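You operate a simulated robot arm through the tools that you are given. There is no shell and no other tool.

Carry out the task below with a simulated robot arm. There is one attempt and no reset: what you move stays moved.

## Task
Bend the grey bracket's tab halfway, then reset the green collar to 20 mm and bend it flat.
Fine: it sits in the die already; tighten the red knob before the second blow; park and latch the lever.

Only the result counts: the job must be done as asked and must still hold three seconds after the hand-in. Knocking over, shifting, dropping, spilling or breaking anything else fails it.

## Robot
A 7-joint arm with a two-finger parallel gripper, fixed in place. Base frame: the origin is on the floor under the middle of its stand, x ahead of it, y to its left, z up; the work surface is at about z = 0.8. Units: m, rad, N and s.
With the tool pointing down near the work surface it reaches from about 0.12 to 0.7 m from the base axis. Its first joint turns from -2.007 to 2.007 rad. Payload 3.91 kg.
Tool frame: the origin (TCP) lies between the finger pads and is the grasp point; the fingertips stand 0.03 m ahead of it; z points along the fingers, y is the line along which they close. The gripper opens to 0.11 m. The fingers are 0.02 m wide and 0.01 m thick; the gripper's body (0.048 by 0.112 m) begins 0.055 m behind the TCP.
Orientation is that of the tool frame in the base frame, as [roll, pitch, yaw] about the fixed x, y, z axes, in that order (R = Rz(yaw) Ry(pitch) Rx(roll)). With the fingers straight down and closing along the base's y, the tool's x points along the base's -x, its y along +y and its z along -z.

## Interface
- The arm moves only by the tool arm_command. Its argument "plan" is a list of rows, each a list of 7 numbers: the turn, a rotation vector about the tool's x, y, z in units of 5 degrees (1.0 is 5 degrees), then the shift along the tool's x, y, z in units of 50 mm (1.0 is 50 mm), then the gripper command, from -1 (shut) to 1 (fully open), values between in proportion. In form: [[ax, ay, az, dx, dy, dz, grip], ...]. A call has 1 to 20 rows; each row shifts and turns the commanded pose from where the row before left it, along the tool's axes as they then stand. A call with a number of a shift or a turn outside -1 to 1 is refused whole. Rows are played at 5 a second. More than 0.05 m and 0.15 rad between two rows, or a gripper value outside its range, and nothing of the call is played. Where a pose cannot be reached the arm comes as near as it can. A force on the tool above 90 N (or 10 N above the force at the start of the call, whichever is more), or a blocked arm, ends the call early, and 0.2 s more pass. The fingers move at their own pace (about 0.108 m/s each) and stop on an object; they squeeze with about 34 N. The grip force told is the motor's: it shows also when the fingers shut on nothing. Time passes only in rows, and 0.2 s behind the last, so rows that do not move let the fingers close. It gives the time, the measured TCP pose, the force on the tool (base axes), the opening and the grip force at its end, in the units of the frame above (readings bear some noise), with the torque about the TCP (base axes, N m) and any sound that the robot's microphone picked up.
- Cameras (640 x 400 px; columns grow to the right, rows downward): "scene" is fixed at [0.3999, -0.4979, 1.8399]; the picture's right is [0.98, -0.21, 0.00], its down [-0.11, -0.54, -0.83] and it looks along [0.17, 0.82, -0.55] (base axes); focal length 366 px, centre (320, 200). "wrist" rides on the gripper at [0.072, 0.017, -0.103] in the tool frame; the picture's right is [-0.23, 0.97, 0.00], its down [-0.76, -0.18, -0.62] and it looks along [-0.61, -0.14, 0.78] (tool axes); focal length 222 px, centre (320, 200). There is no depth. A picture from a camera that has moved, and an enlarged one, comes with that camera's place and axes in the base frame and with its lens.
- camera(camera): a new picture of that camera. No time passes.
- slide_trunk(by): slides the trunk up (or, below 0, down) by that many m; the arm rides with it, the base frame stays. It gives what a move gives, with no picture.
- inspect(camera, box): a new picture of the part [left, top, right, bottom] of that camera's present view, enlarged. No time passes.
- close_job(): hands the job in; it is judged then, once.

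Nothing tells you positions but the pictures and the camera data. Unless the task says otherwise, let go and move clear before handing in.

The tools are called after "Emit:" by a JSON object that holds its "api" and its "payload". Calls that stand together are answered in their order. arm_command: Moves the arm, as the interface text tells. Its arguments: {"type":"object","properties":{"plan":{"type":"array","items":{"type":"array","items":{"type":"number"}}}},"required":["plan"]} The other tools are called the same way: slide_trunk (by) moves the trunk up or down; camera (camera) takes a picture; inspect (camera, box) takes an enlarged picture of a part of a camera's view; close_job () hands the job in.

At the start:

```text
time_s: 0.0
eef_pos: [0.3267, 0.2297, 1.4979]
orientation: [-3.141, 0.001, -3.141]
force: [0.1, -0.5, -0.8]
moment: [0.03, -0.01, 0.0]
grip_width: 0.1098
gripper_force: 0.0
trunk travel left (down, up): [-0.925, 0.065]
```

scene: 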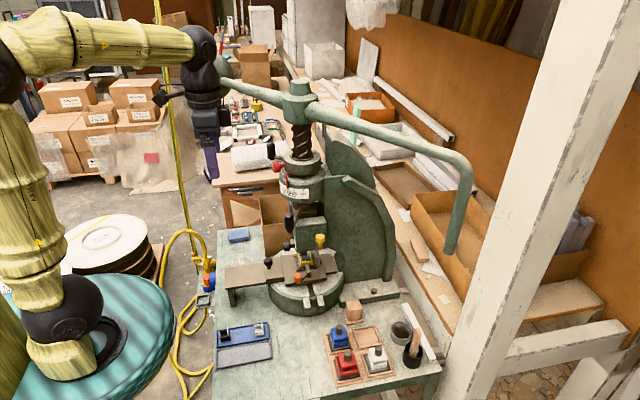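
wrist: 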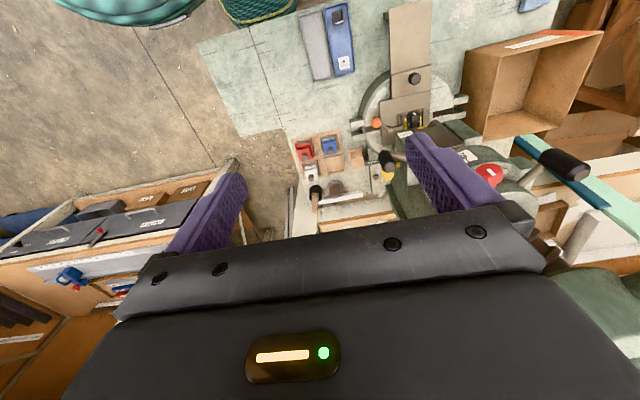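

I see a fly press (screw press) with a large lever on a green bench, a die with a bracket in it, and several small items. I'll first look more closely at the press, the collar, the knobs and the lever.

Emit:
{"api": "inspect", "payload": {"camera": "scene", "box": [220, 60, 400, 180]}}

Emit:
{"api": "inspect", "payload": {"camera": "scene", "box": [210, 170, 400, 320]}}

Emit:
{"api": "inspect", "payload": {"camera": "scene", "box": [200, 290, 460, 400]}}

Emit:
{"api": "inspect", "payload": {"camera": "wrist", "box": [280, 0, 520, 220]}}

```text
3.33 times, centred on (310, 120) of scene
camera zoom: at [0.3999, -0.4979, 1.8399], right [0.98, -0.21, 0.0], down [-0.11, -0.54, -0.83], along [0.17, 0.82, -0.55], focal length 1222 px, centre (353, 467)
```

zoom: 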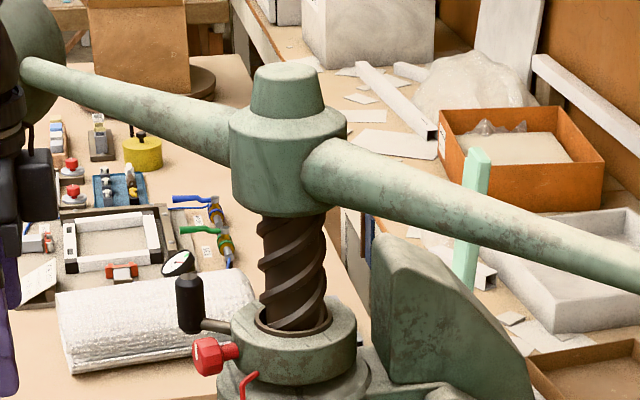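

```text
2.67 times, centred on (305, 245) of scene
camera zoom: at [0.3999, -0.4979, 1.8399], right [0.98, -0.21, 0.0], down [-0.11, -0.54, -0.83], along [0.17, 0.82, -0.55], focal length 977 px, centre (360, 80)
```

zoom: 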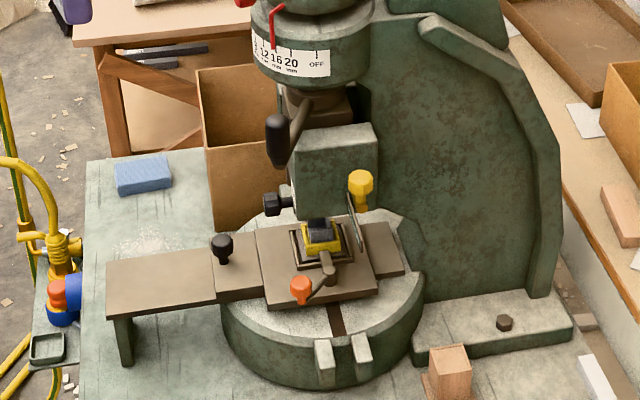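

```text
2.46 times, centred on (330, 345) of scene
camera zoom: at [0.3999, -0.4979, 1.8399], right [0.98, -0.21, 0.0], down [-0.11, -0.54, -0.83], along [0.17, 0.82, -0.55], focal length 902 px, centre (295, -157)
```

zoom: 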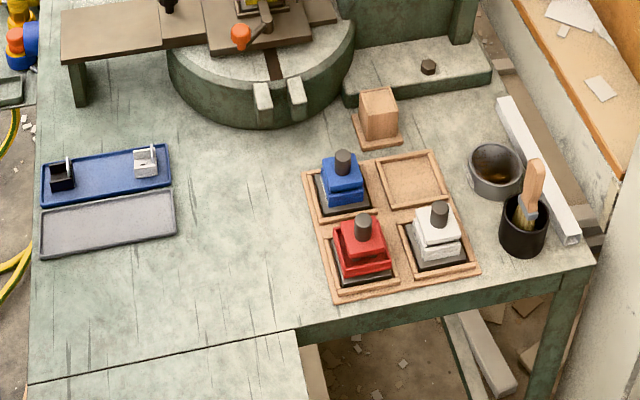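

```text
1.82 times, centred on (400, 110) of wrist
camera zoom: at [0.2531, 0.2457, 1.6026], right [0.23, 0.97, 0.0], down [0.76, -0.18, 0.62], along [0.61, -0.14, -0.78], focal length 404 px, centre (174, 364)
```

zoom: 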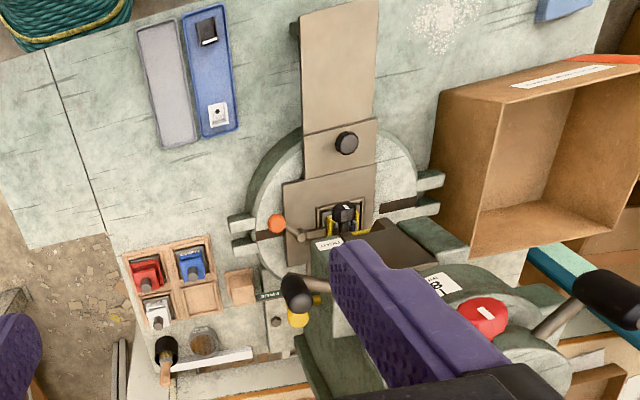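

I need finer detail before touching anything: the scale and red pointer, the die with the bracket, and the lever with whatever latches it.

Emit:
{"api": "inspect", "payload": {"camera": "scene", "box": [262, 135, 342, 205]}}

Emit:
{"api": "inspect", "payload": {"camera": "scene", "box": [270, 220, 350, 290]}}

Emit:
{"api": "inspect", "payload": {"camera": "scene", "box": [340, 70, 480, 260]}}

Emit:
{"api": "inspect", "payload": {"camera": "scene", "box": [190, 20, 320, 140]}}

Emit:
{"api": "inspect", "payload": {"camera": "wrist", "box": [350, 80, 480, 200]}}

Emit:
{"api": "inspect", "payload": {"camera": "wrist", "box": [450, 100, 640, 300]}}

```text
5.71 times, centred on (302, 170) of scene
camera zoom: at [0.3999, -0.4979, 1.8399], right [0.98, -0.21, 0.0], down [-0.11, -0.54, -0.83], along [0.17, 0.82, -0.55], focal length 2094 px, centre (423, 371)
```

zoom: 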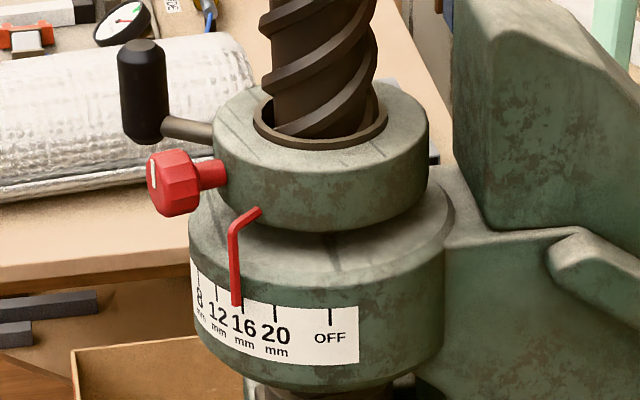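

```text
5.71 times, centred on (310, 255) of scene
camera zoom: at [0.3999, -0.4979, 1.8399], right [0.98, -0.21, 0.0], down [-0.11, -0.54, -0.83], along [0.17, 0.82, -0.55], focal length 2094 px, centre (377, -114)
```

zoom: 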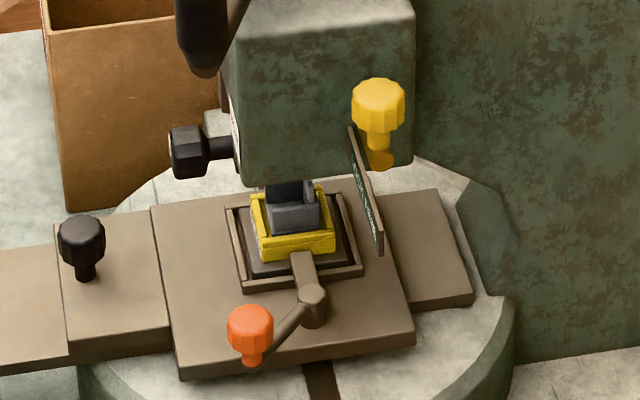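

```text
2.11 times, centred on (410, 165) of scene
camera zoom: at [0.3999, -0.4979, 1.8399], right [0.98, -0.21, 0.0], down [-0.11, -0.54, -0.83], along [0.17, 0.82, -0.55], focal length 772 px, centre (130, 274)
```

zoom: 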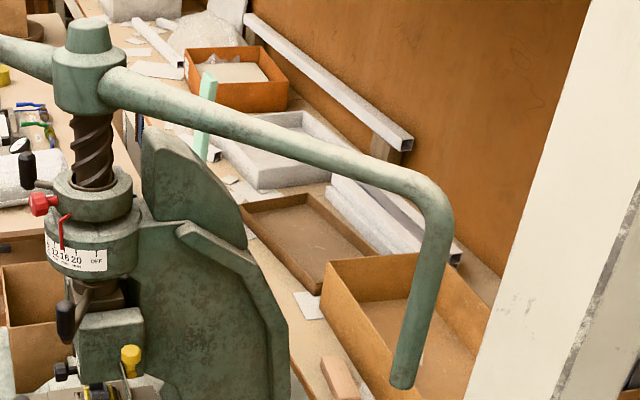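

```text
3.33 times, centred on (255, 80) of scene
camera zoom: at [0.3999, -0.4979, 1.8399], right [0.98, -0.21, 0.0], down [-0.11, -0.54, -0.83], along [0.17, 0.82, -0.55], focal length 1222 px, centre (537, 600)
```

zoom: 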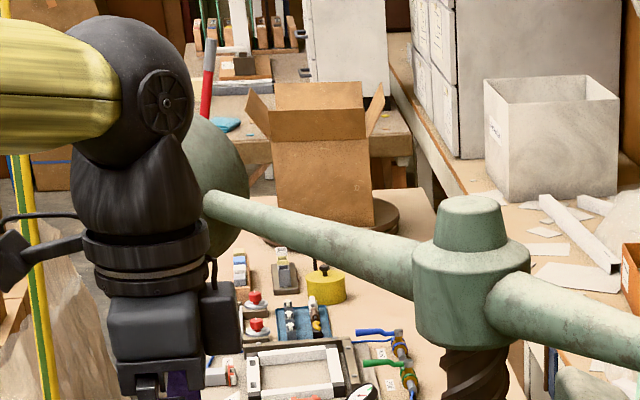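

```text
3.33 times, centred on (415, 140) of wrist
camera zoom: at [0.2531, 0.2457, 1.6026], right [0.23, 0.97, 0.0], down [0.76, -0.18, 0.62], along [0.61, -0.14, -0.78], focal length 740 px, centre (3, 400)
```

zoom: 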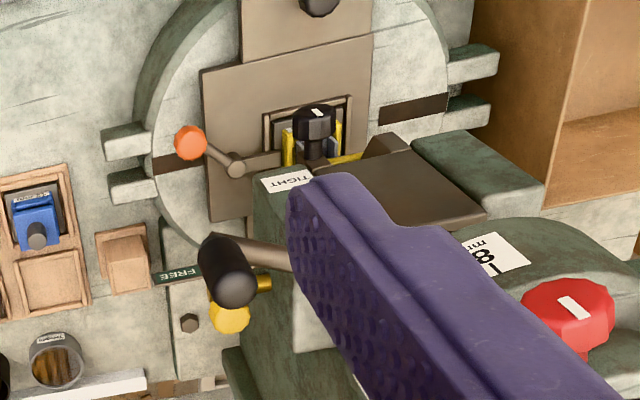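

```text
2.00 times, centred on (545, 200) of wrist
camera zoom: at [0.2531, 0.2457, 1.6026], right [0.23, 0.97, 0.0], down [0.76, -0.18, 0.62], along [0.61, -0.14, -0.78], focal length 444 px, centre (-130, 200)
```

zoom: 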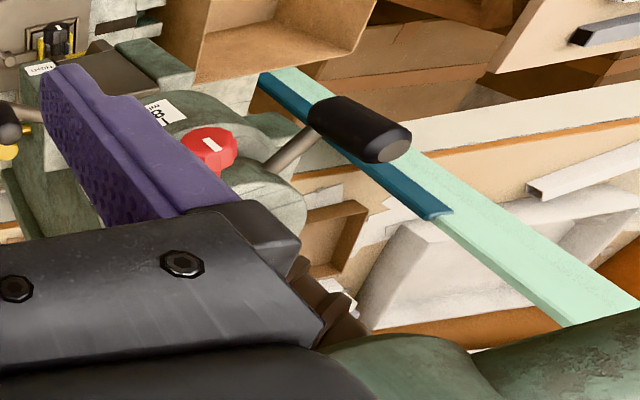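

The press axis is near (0.55, 0.46). The red knob is near (0.465, 0.435, 1.344), the collar's black-grip handle near (0.46, 0.51, 1.36), and another black-grip lever near (0.485, 0.324, 1.226). I'll turn the wrist for better camera views before touching anything.

Emit:
{"api": "arm_command", "payload": {"plan": [[0, 0, 1, 0, 0, 0, 1], [0, 0, 1, 0, 0, 0, 1], [0, 0, 1, 0, 0, 0, 1], [0, 0, 1, 0, 0, 0, 1], [0, 0, 1, 0, 0, 0, 1], [0, 0, 1, 0, 0, 0, 1], [0, 0, 1, 0, 0, 0, 1], [0, 0, 1, 0, 0, 0, 1], [0, 0, 1, 0, 0, 0, 1], [0, 0, 1, 0, 0, 0, 1], [0, 0, 1, 0, 0, 0, 1], [0, 0, 1, 0, 0, 0, 1], [0, 0, 1, 0, 0, 0, 1], [0, 0, 1, 0, 0, 0, 1], [0, 0, 1, 0, 0, 0, 1], [0, 0, 1, 0, 0, 0, 1], [0, 0, 1, 0, 0, 0, 1], [0, 0, 1, 0, 0, 0, 1]]}}

Emit:
{"api": "camera", "payload": {"camera": "wrist"}}

Emit:
{"api": "camera", "payload": {"camera": "scene"}}

```text
time_s: 3.8
eef_pos: [0.3261, 0.2291, 1.5005]
orientation: [-3.142, 0.001, 1.57]
force: [-0.2, 0.1, -0.1]
moment: [-0.02, 0.01, 0.0]
grip_width: 0.1101
gripper_force: 0.1
trunk travel left (down, up): [-0.925, 0.065]
```

```text
taken
camera wrist: at [0.3421, 0.3015, 1.6029], right [0.97, -0.23, 0.0], down [-0.18, -0.76, 0.62], along [-0.14, -0.61, -0.78], focal length 222 px, centre (320, 200)
```

wrist: 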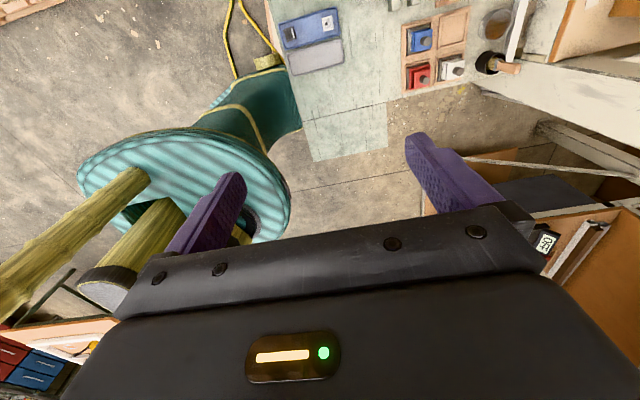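

```text
taken
```

scene: 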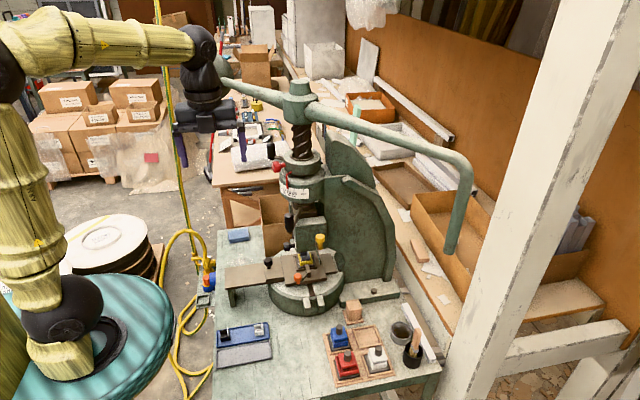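

The wrist turned 90° freely. I'll finish the half turn and then tilt the tool toward the press.

Emit:
{"api": "arm_command", "payload": {"plan": [[0, 0, 1, 0, 0, 0, 1], [0, 0, 1, 0, 0, 0, 1], [0, 0, 1, 0, 0, 0, 1], [0, 0, 1, 0, 0, 0, 1], [0, 0, 1, 0, 0, 0, 1], [0, 0, 1, 0, 0, 0, 1], [0, 0, 1, 0, 0, 0, 1], [0, 0, 1, 0, 0, 0, 1], [0, 0, 1, 0, 0, 0, 1], [0, 0, 1, 0, 0, 0, 1], [0, 0, 1, 0, 0, 0, 1], [0, 0, 1, 0, 0, 0, 1], [0, 0, 1, 0, 0, 0, 1], [0, 0, 1, 0, 0, 0, 1], [0, 0, 1, 0, 0, 0, 1], [0, 0, 1, 0, 0, 0, 1], [0, 0, 1, 0, 0, 0, 1], [0, 0, 1, 0, 0, 0, 1]]}}

Emit:
{"api": "camera", "payload": {"camera": "wrist"}}

```text
time_s: 7.6
eef_pos: [0.3381, 0.2352, 1.4938]
orientation: [-3.141, 0.021, 0.119]
force: [0.8, 0.6, -0.3]
moment: [0.0, 0.02, -0.01]
grip_width: 0.1098
gripper_force: 0.1
out of reach, approached as far as the arm can: row 9, 10, 12, 13
trunk travel left (down, up): [-0.925, 0.065]
```

```text
taken
camera wrist: at [0.4136, 0.2269, 1.5955], right [-0.11, -0.99, 0.01], down [-0.76, 0.09, 0.64], along [-0.64, 0.07, -0.77], focal length 222 px, centre (320, 200)
```

wrist: 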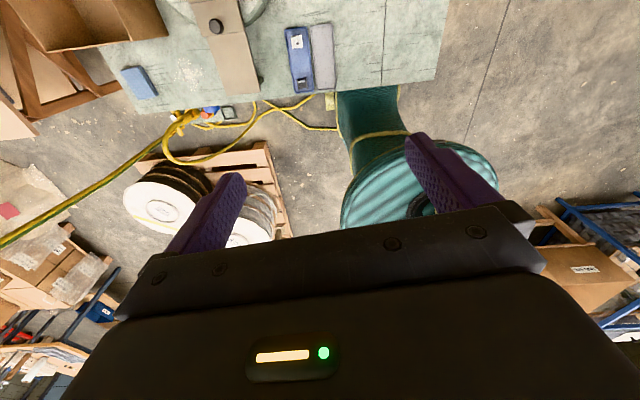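

The joint is near its limit here. I'll back off slightly and tilt the tool forward to look at the press head.

Emit:
{"api": "arm_command", "payload": {"plan": [[0, 0, -1, 0, 0, 0, 1], [0, 0, -1, 0, 0, 0, 1], [0, 1, 0, 0, 0, 0, 1], [0, 1, 0, 0, 0, 0, 1], [0, 1, 0, 0, 0, 0, 1], [0, 1, 0, 0, 0, 0, 1], [0, 1, 0, 0, 0, 0, 1], [0, 1, 0, 0, 0, 0, 1], [0, 1, 0, 0, 0, 0, 1], [0, 1, 0, 0, 0, 0, 1], [0, 1, 0, 0, 0, 0, 1], [0, 1, 0, 0, 0, 0, 1]]}}

Emit:
{"api": "camera", "payload": {"camera": "wrist"}}

Emit:
{"api": "camera", "payload": {"camera": "scene"}}

```text
time_s: 10.4
eef_pos: [0.3549, 0.2103, 1.4947]
orientation: [-3.103, -0.846, 0.203]
force: [0.3, -0.1, -0.1]
moment: [0.03, -0.01, 0.02]
grip_width: 0.1099
gripper_force: 0.1
trunk travel left (down, up): [-0.925, 0.065]
stopped in row 12: the arm was blocked; the commanded pose is now the measured one
```

```text
taken
camera wrist: at [0.33, 0.1834, 1.6172], right [0.08, -0.98, -0.19], down [-0.99, -0.05, -0.15], along [0.14, 0.2, -0.97], focal length 222 px, centre (320, 200)
```

wrist: 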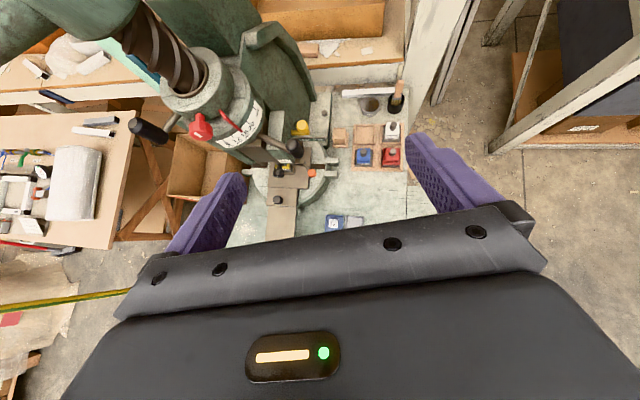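

```text
taken
```

scene: 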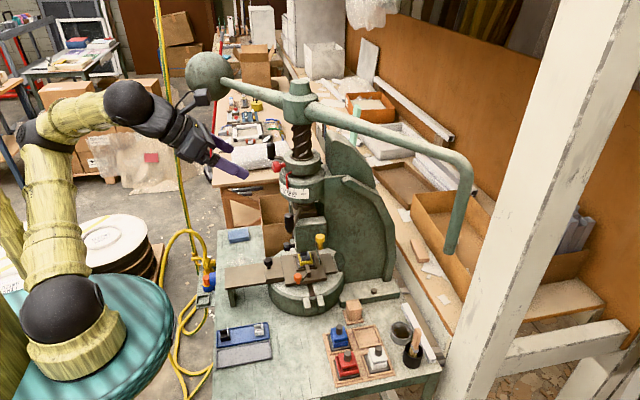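

The tilted view now shows the press head from the robot side. I'll zoom in on it.

Emit:
{"api": "inspect", "payload": {"camera": "wrist", "box": [120, 0, 340, 140]}}

Emit:
{"api": "inspect", "payload": {"camera": "wrist", "box": [170, 70, 290, 150]}}

Emit:
{"api": "inspect", "payload": {"camera": "wrist", "box": [230, 100, 420, 240]}}

Emit:
{"api": "inspect", "payload": {"camera": "scene", "box": [170, 40, 330, 140]}}

```text
2.86 times, centred on (230, 70) of wrist
camera zoom: at [0.33, 0.1834, 1.6172], right [0.08, -0.98, -0.19], down [-0.99, -0.05, -0.15], along [0.14, 0.2, -0.97], focal length 635 px, centre (577, 571)
```

zoom: 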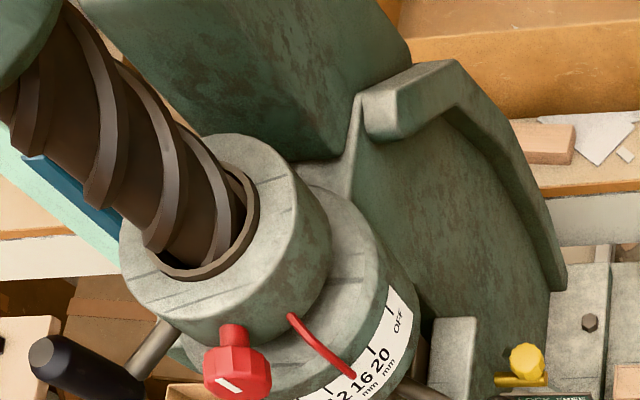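

```text
5.00 times, centred on (230, 110) of wrist
camera zoom: at [0.33, 0.1834, 1.6172], right [0.08, -0.98, -0.19], down [-0.99, -0.05, -0.15], along [0.14, 0.2, -0.97], focal length 1111 px, centre (770, 650)
```

zoom: 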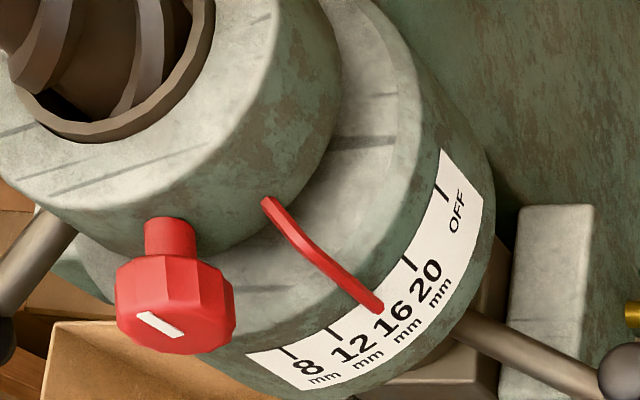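

```text
2.86 times, centred on (325, 170) of wrist
camera zoom: at [0.33, 0.1834, 1.6172], right [0.08, -0.98, -0.19], down [-0.99, -0.05, -0.15], along [0.14, 0.2, -0.97], focal length 635 px, centre (306, 286)
```

zoom: 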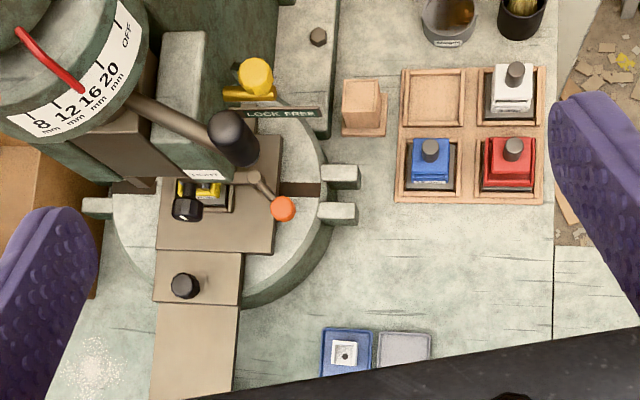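

```text
4.00 times, centred on (250, 90) of scene
camera zoom: at [0.3999, -0.4979, 1.8399], right [0.98, -0.21, 0.0], down [-0.11, -0.54, -0.83], along [0.17, 0.82, -0.55], focal length 1466 px, centre (600, 640)
```

zoom: 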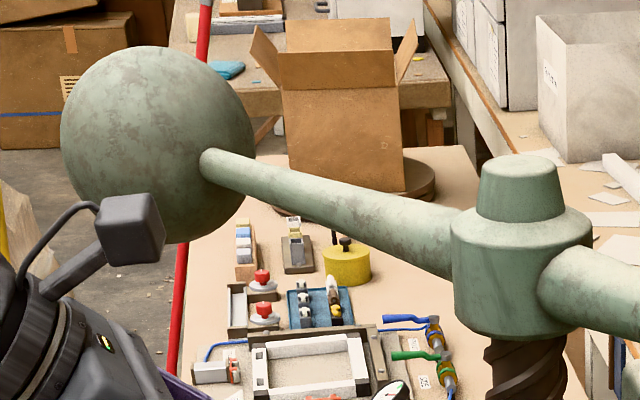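

The pointer sits on the 16 mm mark, and the plate beside the yellow knob reads "LOCK FREE". I'll slide the trunk down to see the ram area closer.

Emit:
{"api": "slide_trunk", "payload": {"by": -0.2}}

Emit:
{"api": "camera", "payload": {"camera": "wrist"}}

Emit:
{"api": "inspect", "payload": {"camera": "wrist", "box": [160, 0, 360, 125]}}

Emit:
{"api": "camera", "payload": {"camera": "scene"}}

```text
time_s: 12.6
eef_pos: [0.3549, 0.2106, 1.2953]
orientation: [-3.103, -0.847, 0.201]
force: [0.7, 0.5, 0.0]
moment: [0.03, -0.01, -0.01]
grip_width: 0.1101
gripper_force: 0.0
trunk travel left (down, up): [-0.725, 0.265]
```

```text
taken
camera wrist: at [0.3295, 0.1838, 1.4173], right [0.08, -0.98, -0.19], down [-0.99, -0.05, -0.15], along [0.14, 0.2, -0.97], focal length 222 px, centre (320, 200)
```

wrist: 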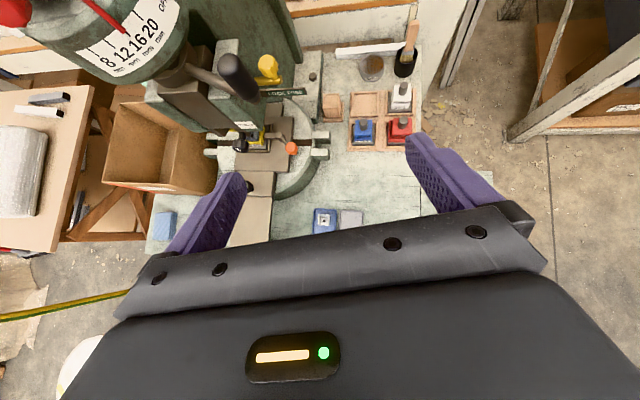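

```text
3.20 times, centred on (260, 62) of wrist
camera zoom: at [0.3295, 0.1838, 1.4173], right [0.08, -0.98, -0.19], down [-0.99, -0.05, -0.15], along [0.14, 0.2, -0.97], focal length 711 px, centre (512, 640)
```

zoom: 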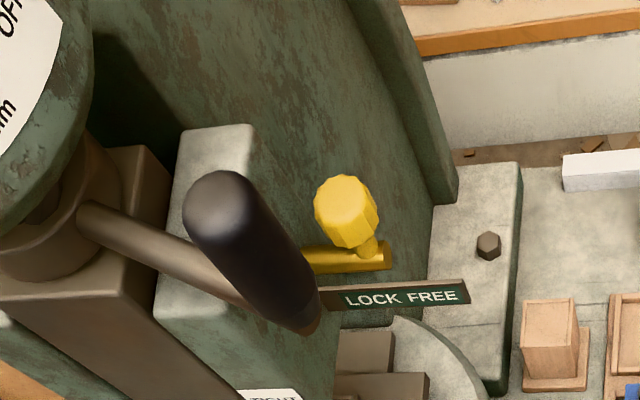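

```text
taken
```

scene: 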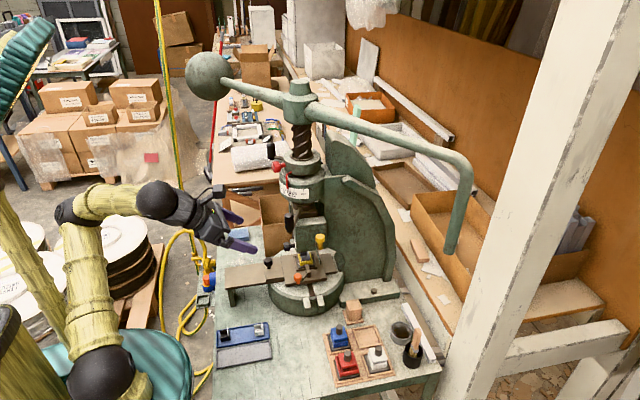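

The yellow knob sits on a bar beside a LOCK/FREE plate on the ram guide, and another black-grip lever comes out of the ram boss. I'll swing the tool to view the press from its front (-y side).

Emit:
{"api": "arm_command", "payload": {"plan": [[0.749, -0.026, -0.662, 0, 0, 0, 1], [0.749, -0.026, -0.662, 0, 0, 0, 1], [0.749, -0.026, -0.662, 0, 0, 0, 1], [0.749, -0.026, -0.662, 0, 0, 0, 1], [0.749, -0.026, -0.662, 0, 0, 0, 1], [0.749, -0.026, -0.662, 0, 0, 0, 1], [0.749, -0.026, -0.662, 0, 0, 0, 1], [0.749, -0.026, -0.662, 0, 0, 0, 1], [0, 0.5, 0, 0, 0, -0.5, 1], [0, 0.5, 0, 0, 0, -0.5, 1], [0, 0.5, 0, 0, 0, -0.5, 1], [0, 0.5, 0, 0, 0, -0.5, 1]]}}

Emit:
{"api": "camera", "payload": {"camera": "wrist"}}

Emit:
{"api": "camera", "payload": {"camera": "scene"}}

```text
time_s: 15.2
eef_pos: [0.3245, 0.144, 1.354]
orientation: [-3.09, -1.019, 0.888]
force: [0.8, -1.8, 0.2]
moment: [-0.01, 0.06, 0.07]
grip_width: 0.1101
gripper_force: 0.1
out of reach, approached as far as the arm can: row 12
trunk travel left (down, up): [-0.725, 0.265]
```

```text
taken
camera wrist: at [0.311, 0.0926, 1.4693], right [0.71, -0.67, -0.22], down [-0.7, -0.64, -0.32], along [0.07, 0.38, -0.92], focal length 222 px, centre (320, 200)
```

wrist: 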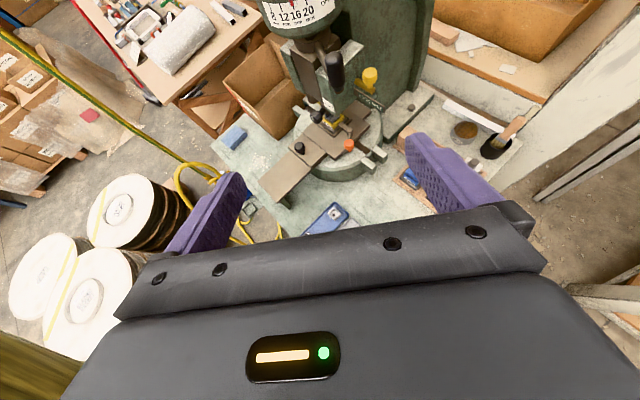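

```text
taken
```

scene: 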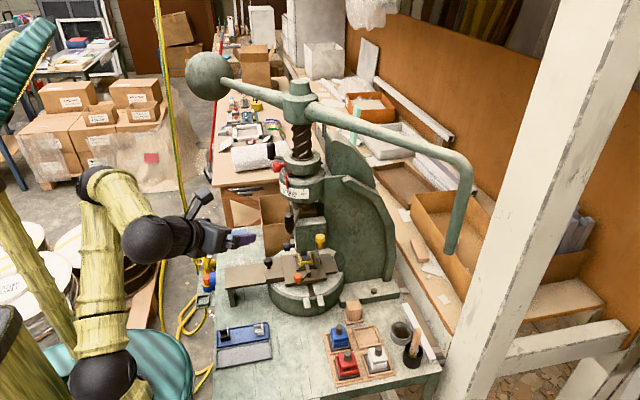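

Emit:
{"api": "inspect", "payload": {"camera": "wrist", "box": [240, 0, 420, 100]}}

Emit:
{"api": "inspect", "payload": {"camera": "wrist", "box": [280, 40, 400, 120]}}

Emit:
{"api": "inspect", "payload": {"camera": "wrist", "box": [280, 80, 400, 170]}}

```text
3.56 times, centred on (330, 50) of wrist
camera zoom: at [0.311, 0.0926, 1.4693], right [0.71, -0.67, -0.22], down [-0.7, -0.64, -0.32], along [0.07, 0.38, -0.92], focal length 790 px, centre (284, 733)
```

zoom: 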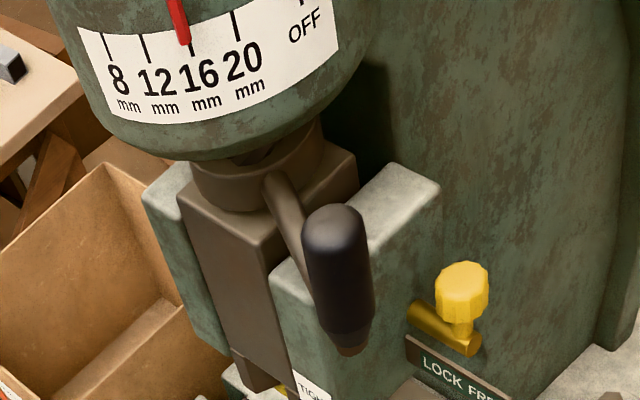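

```text
5.00 times, centred on (340, 80) of wrist
camera zoom: at [0.311, 0.0926, 1.4693], right [0.71, -0.67, -0.22], down [-0.7, -0.64, -0.32], along [0.07, 0.38, -0.92], focal length 1111 px, centre (220, 800)
```

zoom: 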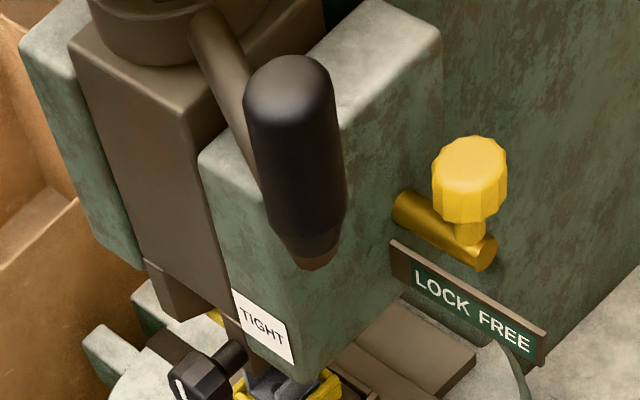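

```text
4.44 times, centred on (340, 125) of wrist
camera zoom: at [0.311, 0.0926, 1.4693], right [0.71, -0.67, -0.22], down [-0.7, -0.64, -0.32], along [0.07, 0.38, -0.92], focal length 987 px, centre (231, 533)
```

zoom: 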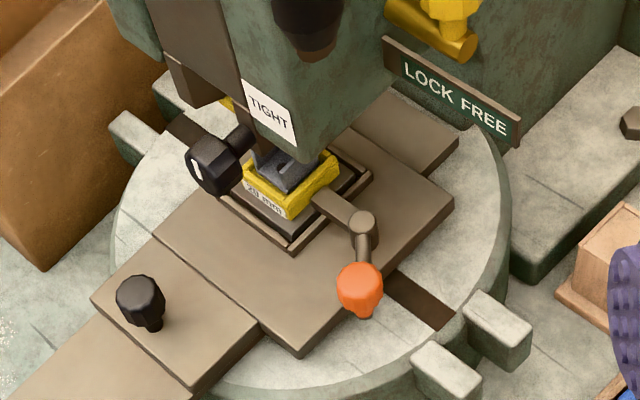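

The labels confirm the yellow bolt is at LOCK, so it must be drawn toward -y to FREE before any blow. My roll is near a joint limit, so I'll unwind it to mid-range, which puts the camera below the gripper.

Emit:
{"api": "arm_command", "payload": {"plan": [[0, 0, -1, 0, 0, 0, 1], [0, 0, -1, 0, 0, 0, 1], [0, 0, -1, 0, 0, 0, 1], [0, 0, -1, 0, 0, 0, 1], [0, 0, -1, 0, 0, 0, 1], [0, 0, -1, 0, 0, 0, 1], [0, 0, -1, 0, 0, 0, 1], [0, 0, -1, 0, 0, 0, 1], [0, 0, -1, 0, 0, 0, 1], [0, 0, -1, 0, 0, 0, 1], [0, 0, -1, 0, 0, 0, 1], [0, 0, -1, 0, 0, 0, 1], [0, 0, -1, 0, 0, 0, 1], [0, 0, -1, 0, 0, 0, 1], [0, 0, -1, 0, 0, 0, 1], [0, 0, -1, 0, 0, 0, 1], [0, 0, -1, 0, 0, 0, 1], [0, 0, -1, 0, 0, 0, 1]]}}

Emit:
{"api": "camera", "payload": {"camera": "wrist"}}

```text
time_s: 19.0
eef_pos: [0.3222, 0.1478, 1.349]
orientation: [2.12, -0.024, 2.504]
force: [-0.9, -0.2, 0.6]
moment: [0.02, -0.02, 0.04]
grip_width: 0.1101
gripper_force: 0.1
trunk travel left (down, up): [-0.725, 0.265]
```

```text
taken
camera wrist: at [0.2171, 0.1255, 1.421], right [0.5, 0.26, 0.82], down [0.24, -0.96, 0.16], along [0.83, 0.12, -0.54], focal length 222 px, centre (320, 200)
```

wrist: 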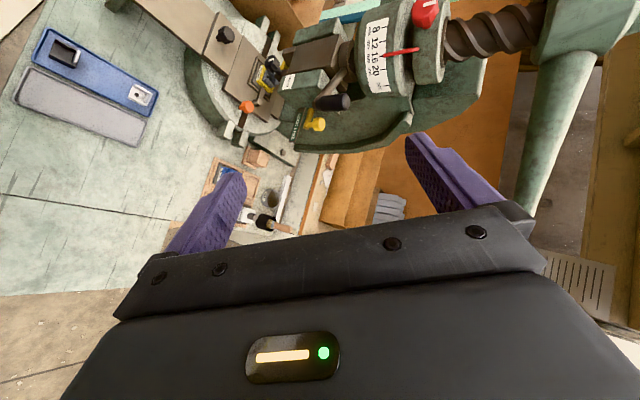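

This sideways view shows the whole press front. I'll zoom in on the important parts.

Emit:
{"api": "inspect", "payload": {"camera": "wrist", "box": [200, 0, 360, 160]}}

Emit:
{"api": "inspect", "payload": {"camera": "wrist", "box": [340, 0, 640, 200]}}

Emit:
{"api": "inspect", "payload": {"camera": "wrist", "box": [230, 30, 310, 100]}}

Emit:
{"api": "inspect", "payload": {"camera": "wrist", "box": [0, 20, 180, 150]}}

```text
2.50 times, centred on (280, 80) of wrist
camera zoom: at [0.2171, 0.1255, 1.421], right [0.5, 0.26, 0.82], down [0.24, -0.96, 0.16], along [0.83, 0.12, -0.54], focal length 555 px, centre (420, 500)
```

zoom: 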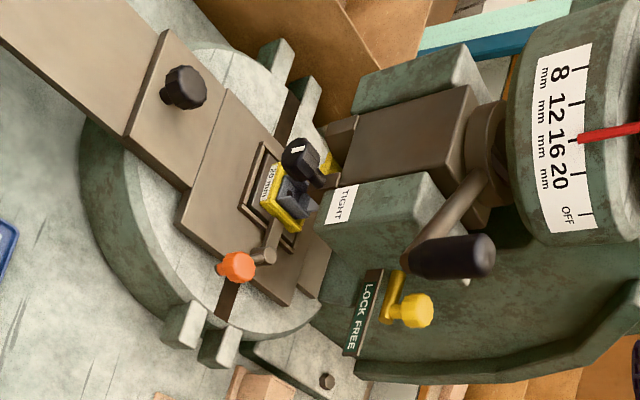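

```text
2.00 times, centred on (490, 100) of wrist
camera zoom: at [0.2171, 0.1255, 1.421], right [0.5, 0.26, 0.82], down [0.24, -0.96, 0.16], along [0.83, 0.12, -0.54], focal length 444 px, centre (-20, 400)
```

zoom: 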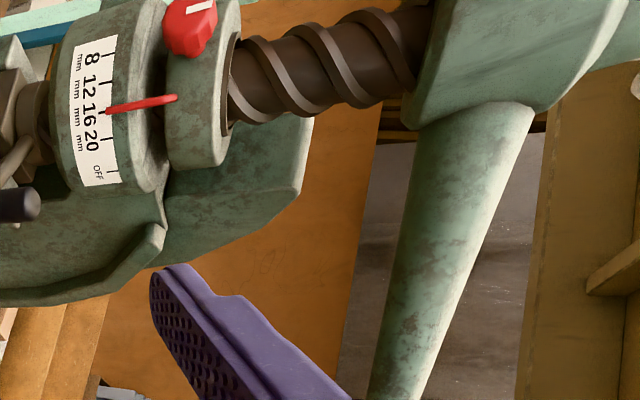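

```text
5.71 times, centred on (270, 65) of wrist
camera zoom: at [0.2171, 0.1255, 1.421], right [0.5, 0.26, 0.82], down [0.24, -0.96, 0.16], along [0.83, 0.12, -0.54], focal length 1269 px, centre (606, 971)
```

zoom: 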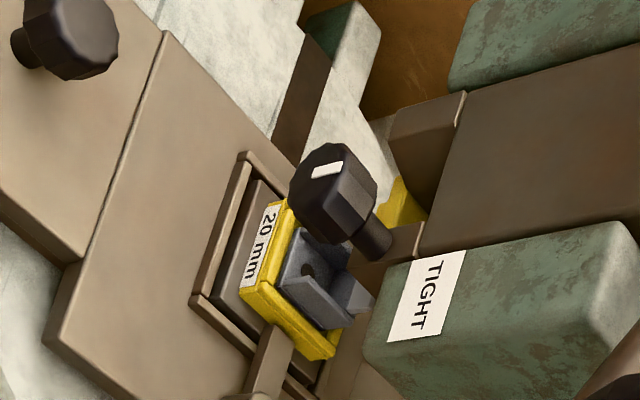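

```text
3.08 times, centred on (90, 85) of wrist
camera zoom: at [0.2171, 0.1255, 1.421], right [0.5, 0.26, 0.82], down [0.24, -0.96, 0.16], along [0.83, 0.12, -0.54], focal length 684 px, centre (1028, 554)
```

zoom: 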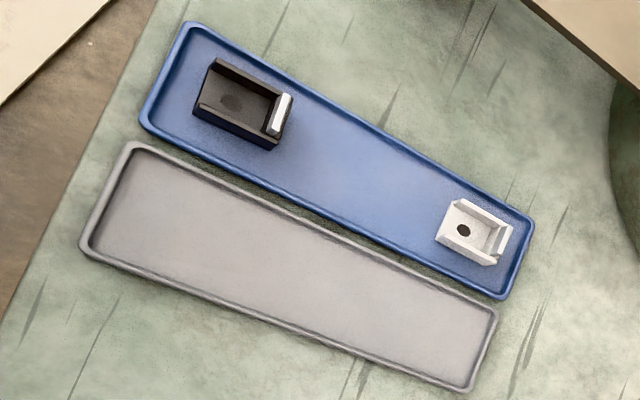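

The collar reads 16 mm, the 20 mm die with the grey bracket sits under the ram at about (0.543, 0.453), and the yellow bolt is at LOCK. I'll keep unrolling the wrist, then point the tool horizontally toward the press front.

Emit:
{"api": "arm_command", "payload": {"plan": [[0, 0, -1, 0, 0, 0, 1], [0, 0, -1, 0, 0, 0, 1], [0, 0, -1, 0, 0, 0, 1], [0, 0, -1, 0, 0, 0, 1], [0, 0, -1, 0, 0, 0, 1], [0, 0, -1, 0, 0, 0, 1], [0, 0, -1, 0, 0, 0, 1], [0, 0, -1, 0, 0, 0, 1], [0, 0, -1, 0, 0, 0, 1], [0, 0, -1, 0, 0, 0, 1], [0, 0, -1, 0, 0, 0, 1], [0, 0, -1, 0, 0, 0, 1], [0, 0, -1, 0, 0, 0, 1], [0, 0, -1, 0, 0, 0, 1], [0, 0, -1, 0, 0, 0, 1], [0, 0, -1, 0, 0, 0, 1], [0, 0, -1, 0, 0, 0, 1], [0, 0, -1, 0, 0, 0, 1]]}}

Emit:
{"api": "camera", "payload": {"camera": "wrist"}}

Emit:
{"api": "camera", "payload": {"camera": "scene"}}

```text
time_s: 22.8
eef_pos: [0.3225, 0.1474, 1.3501]
orientation: [3.095, 1.021, -2.249]
force: [0.3, 0.3, 0.1]
moment: [0.04, 0.0, 0.02]
grip_width: 0.1099
gripper_force: 0.1
out of reach, approached as far as the arm can: row 6
trunk travel left (down, up): [-0.725, 0.265]
```

```text
taken
camera wrist: at [0.2327, 0.0556, 1.3437], right [-0.71, 0.67, 0.22], down [0.08, -0.23, 0.97], along [0.7, 0.7, 0.1], focal length 222 px, centre (320, 200)
```

wrist: 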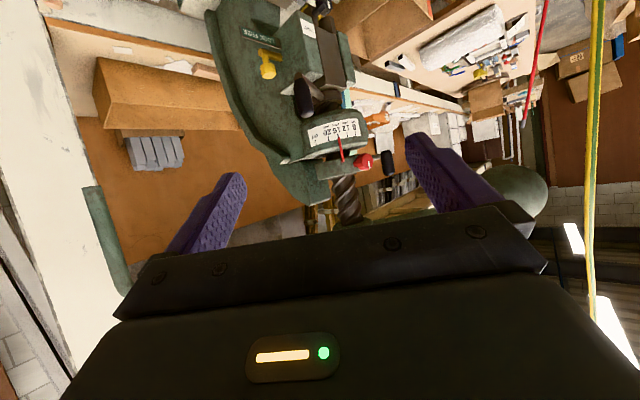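

```text
taken
```

scene: 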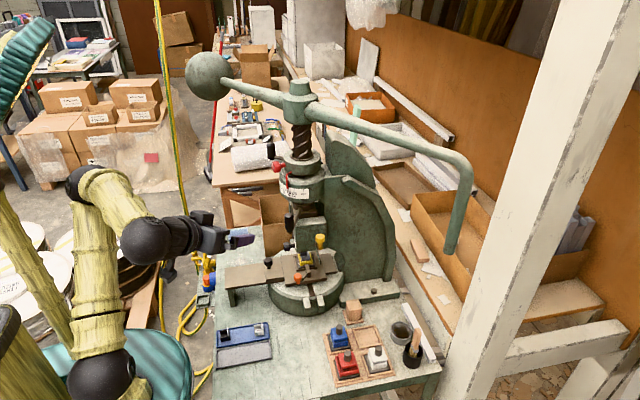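

Emit:
{"api": "inspect", "payload": {"camera": "wrist", "box": [210, 0, 410, 140]}}

Emit:
{"api": "inspect", "payload": {"camera": "wrist", "box": [270, 90, 410, 220]}}

```text
2.86 times, centred on (310, 70) of wrist
camera zoom: at [0.2327, 0.0556, 1.3437], right [-0.71, 0.67, 0.22], down [0.08, -0.23, 0.97], along [0.7, 0.7, 0.1], focal length 635 px, centre (349, 571)
```

zoom: 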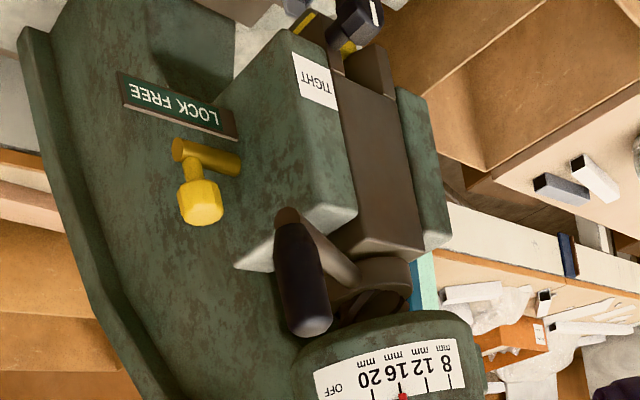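

```text
3.08 times, centred on (340, 155) of wrist
camera zoom: at [0.2327, 0.0556, 1.3437], right [-0.71, 0.67, 0.22], down [0.08, -0.23, 0.97], along [0.7, 0.7, 0.1], focal length 684 px, centre (258, 338)
```

zoom: 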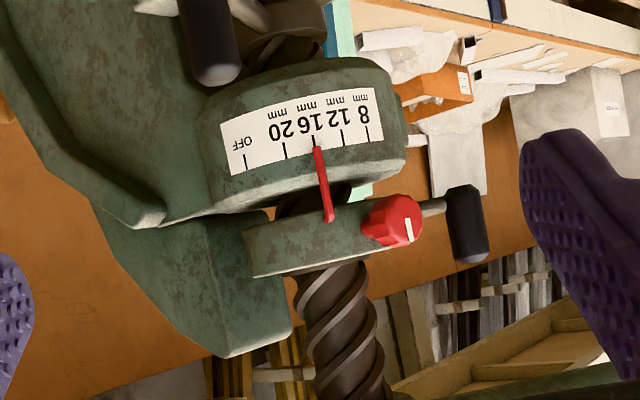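

This view shows lever A's ring clamped around the screw just under the drum, so that black-grip lever turns the screw. Now I'll level the tool, pointing it horizontally at the press front, to reach the yellow knob.

Emit:
{"api": "arm_command", "payload": {"plan": [[-0.275, -0.78, -0.114, 0, 0, 0, 1], [-0.275, -0.78, -0.114, 0, 0, 0, 1], [-0.275, -0.78, -0.114, 0, 0, 0, 1], [-0.275, -0.78, -0.114, 0, 0, 0, 1], [-0.275, -0.78, -0.114, 0, 0, 0, 1], [-0.275, -0.78, -0.114, 0, 0, 0, 1], [-0.275, -0.78, -0.114, 0, 0, 0, 1], [-0.275, -0.78, -0.114, 0, 0, 0, 1]]}}

Emit:
{"api": "slide_trunk", "payload": {"by": -0.2}}

Emit:
{"api": "camera", "payload": {"camera": "wrist"}}

Emit:
{"api": "camera", "payload": {"camera": "scene"}}

```text
time_s: 24.6
eef_pos: [0.326, 0.1451, 1.3537]
orientation: [2.155, 1.569, -2.989]
force: [-0.6, 0.4, 0.0]
moment: [-0.03, 0.01, 0.02]
grip_width: 0.11
gripper_force: 0.0
out of reach, approached as far as the arm can: row 8
trunk travel left (down, up): [-0.725, 0.265]
```

```text
time_s: 26.7
eef_pos: [0.3261, 0.1458, 1.1538]
orientation: [2.607, 1.567, -2.538]
force: [0.6, -0.2, -0.1]
moment: [0.0, -0.03, 0.01]
grip_width: 0.11
gripper_force: 0.0
trunk travel left (down, up): [-0.525, 0.465]
```

```text
taken
camera wrist: at [0.2657, 0.059, 1.0823], right [-0.88, 0.41, 0.23], down [-0.1, -0.64, 0.76], along [0.46, 0.65, 0.6], focal length 222 px, centre (320, 200)
```

wrist: 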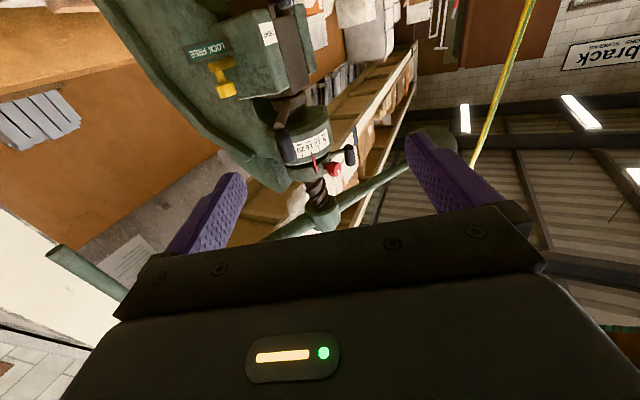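

```text
taken
```

scene: 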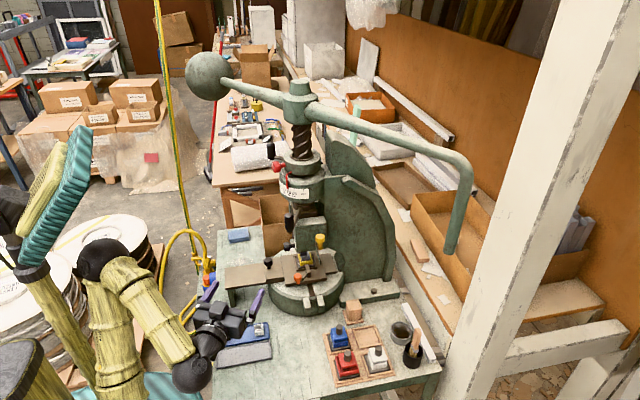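

The tool is level and well placed. I'll refine the yellow knob's position from this camera.

Emit:
{"api": "inspect", "payload": {"camera": "wrist", "box": [180, 10, 320, 110]}}

Emit:
{"api": "inspect", "payload": {"camera": "scene", "box": [280, 215, 360, 275]}}

```text
4.00 times, centred on (250, 60) of wrist
camera zoom: at [0.2657, 0.059, 1.0823], right [-0.88, 0.41, 0.23], down [-0.1, -0.64, 0.76], along [0.46, 0.65, 0.6], focal length 888 px, centre (600, 760)
```

zoom: 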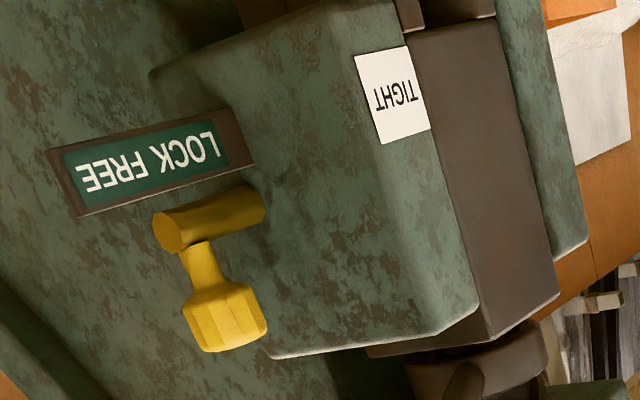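

```text
6.67 times, centred on (320, 245) of scene
camera zoom: at [0.3999, -0.4979, 1.8399], right [0.98, -0.21, 0.0], down [-0.11, -0.54, -0.83], along [0.17, 0.82, -0.55], focal length 2443 px, centre (320, -100)
```

zoom: 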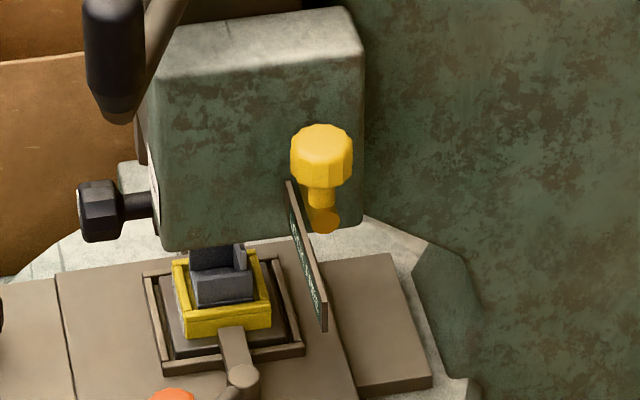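

The bolt slides along y into the guide block's front face, and its knob stands above it near (0.575, 0.340, 1.133). I'll move to a pre-grasp spot in front of it with the fingers half open.

Emit:
{"api": "arm_command", "payload": {"plan": [[0, 0, 0, 0.053, -0.491, 0.518, 0.2], [0, 0, 0, 0.053, -0.491, 0.518, 0.2], [0, 0, 0, 0.053, -0.491, 0.518, 0.2], [0, 0, 0, 0.053, -0.491, 0.518, 0.2], [0, 0, 0, 0.053, -0.491, 0.518, 0.2], [0, 0, 0, 0.053, -0.491, 0.518, 0.2]]}}

Emit:
{"api": "camera", "payload": {"camera": "wrist"}}

Emit:
{"api": "inspect", "payload": {"camera": "scene", "box": [220, 200, 380, 300]}}

```text
time_s: 28.1
eef_pos: [0.5274, 0.2265, 1.1354]
orientation: [2.635, 1.566, -2.512]
force: [-1.0, 0.0, -0.4]
moment: [-0.03, 0.02, 0.0]
grip_width: 0.0661
gripper_force: 0.1
trunk travel left (down, up): [-0.525, 0.465]
```

```text
taken
camera wrist: at [0.4671, 0.1381, 1.0641], right [-0.88, 0.41, 0.23], down [-0.1, -0.64, 0.76], along [0.46, 0.65, 0.6], focal length 222 px, centre (320, 200)
```

wrist: 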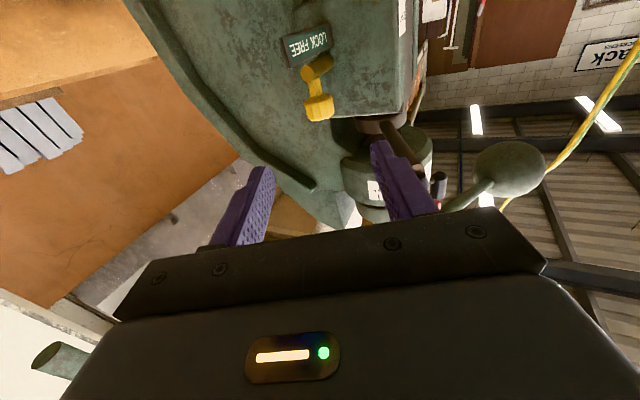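

```text
4.00 times, centred on (300, 250) of scene
camera zoom: at [0.3999, -0.4979, 1.8399], right [0.98, -0.21, 0.0], down [-0.11, -0.54, -0.83], along [0.17, 0.82, -0.55], focal length 1466 px, centre (400, 0)
```

zoom: 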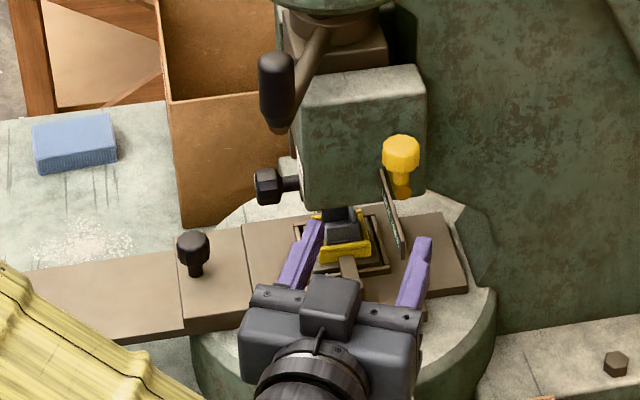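

Tracking is good, and the close wrist view puts the knob near (0.579, 0.342, 1.127). I'll square the tool so it points along +y, keeping the fingertips off the block face.

Emit:
{"api": "arm_command", "payload": {"plan": [[-1, 0, 0, 0, 0, 0, 0.1], [-1, 0, 0, 0, 0, 0, 0.1], [-1, 0, 0, 0, 0, 0, 0.1], [-1, 0, 0, 0, 0, 0, 0.1], [-1, 0, 0, 0, 0, 0, 0.1], [0, 0, 0, 0.05, -0.52, 0, 0.1], [0, 0, 0, 0.05, -0.52, 0, 0.1]]}}

Emit:
{"api": "camera", "payload": {"camera": "wrist"}}

Emit:
{"api": "inspect", "payload": {"camera": "scene", "box": [220, 200, 380, 300]}}

```text
time_s: 29.7
eef_pos: [0.5761, 0.2238, 1.1304]
orientation: [2.163, 1.567, -2.547]
force: [0.4, 0.3, -0.3]
moment: [0.01, 0.01, 0.0]
grip_width: 0.0607
gripper_force: 0.1
trunk travel left (down, up): [-0.525, 0.465]
```

```text
taken
camera wrist: at [0.5594, 0.12, 1.0592], right [-0.97, 0.0, 0.23], down [0.18, -0.62, 0.76], along [0.14, 0.78, 0.61], focal length 222 px, centre (320, 200)
```

wrist: 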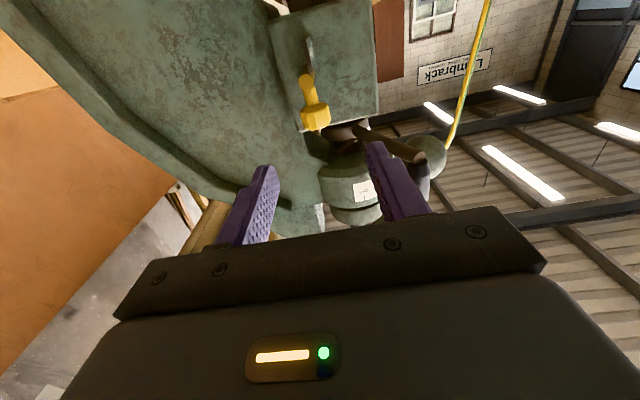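

```text
4.00 times, centred on (300, 250) of scene
camera zoom: at [0.3999, -0.4979, 1.8399], right [0.98, -0.21, 0.0], down [-0.11, -0.54, -0.83], along [0.17, 0.82, -0.55], focal length 1466 px, centre (400, 0)
```

zoom: 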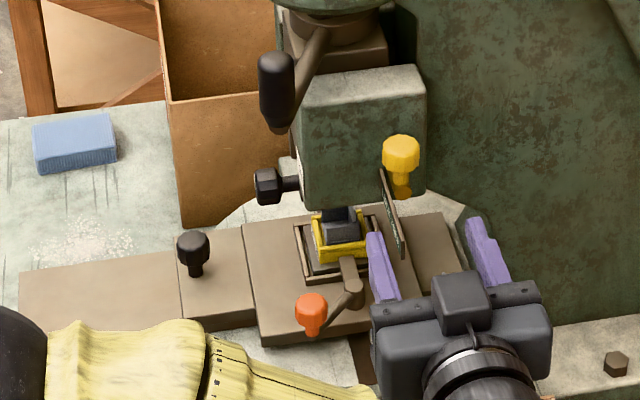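

The tool is squared and aligned with the knob. I'll advance so the fingers straddle it.

Emit:
{"api": "arm_command", "payload": {"plan": [[0, 0, 0, -0.02, -0.02, 0.5, 0.1], [0, 0, 0, -0.02, -0.02, 0.5, 0.1], [0, 0, 0, -0.01, -0.01, 0.5, 0.1], [0, 0, 0, 0, 0, 0.5, 0.1]]}}

Emit:
{"api": "camera", "payload": {"camera": "wrist"}}

Emit:
{"api": "inspect", "payload": {"camera": "scene", "box": [260, 200, 380, 280]}}

```text
time_s: 30.7
eef_pos: [0.5796, 0.3252, 1.1339]
orientation: [2.218, 1.567, -2.488]
force: [-0.7, -0.2, 0.8]
moment: [0.01, 0.0, -0.03]
grip_width: 0.0604
gripper_force: 0.0
trunk travel left (down, up): [-0.525, 0.465]
```

```text
taken
camera wrist: at [0.5616, 0.2212, 1.0623], right [-0.97, 0.0, 0.23], down [0.18, -0.62, 0.76], along [0.14, 0.78, 0.6], focal length 222 px, centre (320, 200)
```

wrist: 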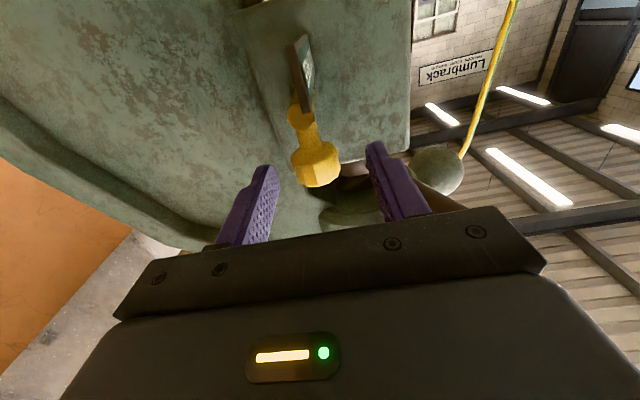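

```text
5.00 times, centred on (320, 240) of scene
camera zoom: at [0.3999, -0.4979, 1.8399], right [0.98, -0.21, 0.0], down [-0.11, -0.54, -0.83], along [0.17, 0.82, -0.55], focal length 1832 px, centre (320, 0)
```

zoom: 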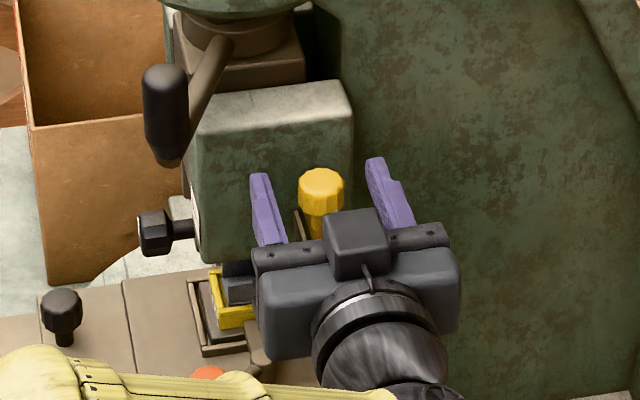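

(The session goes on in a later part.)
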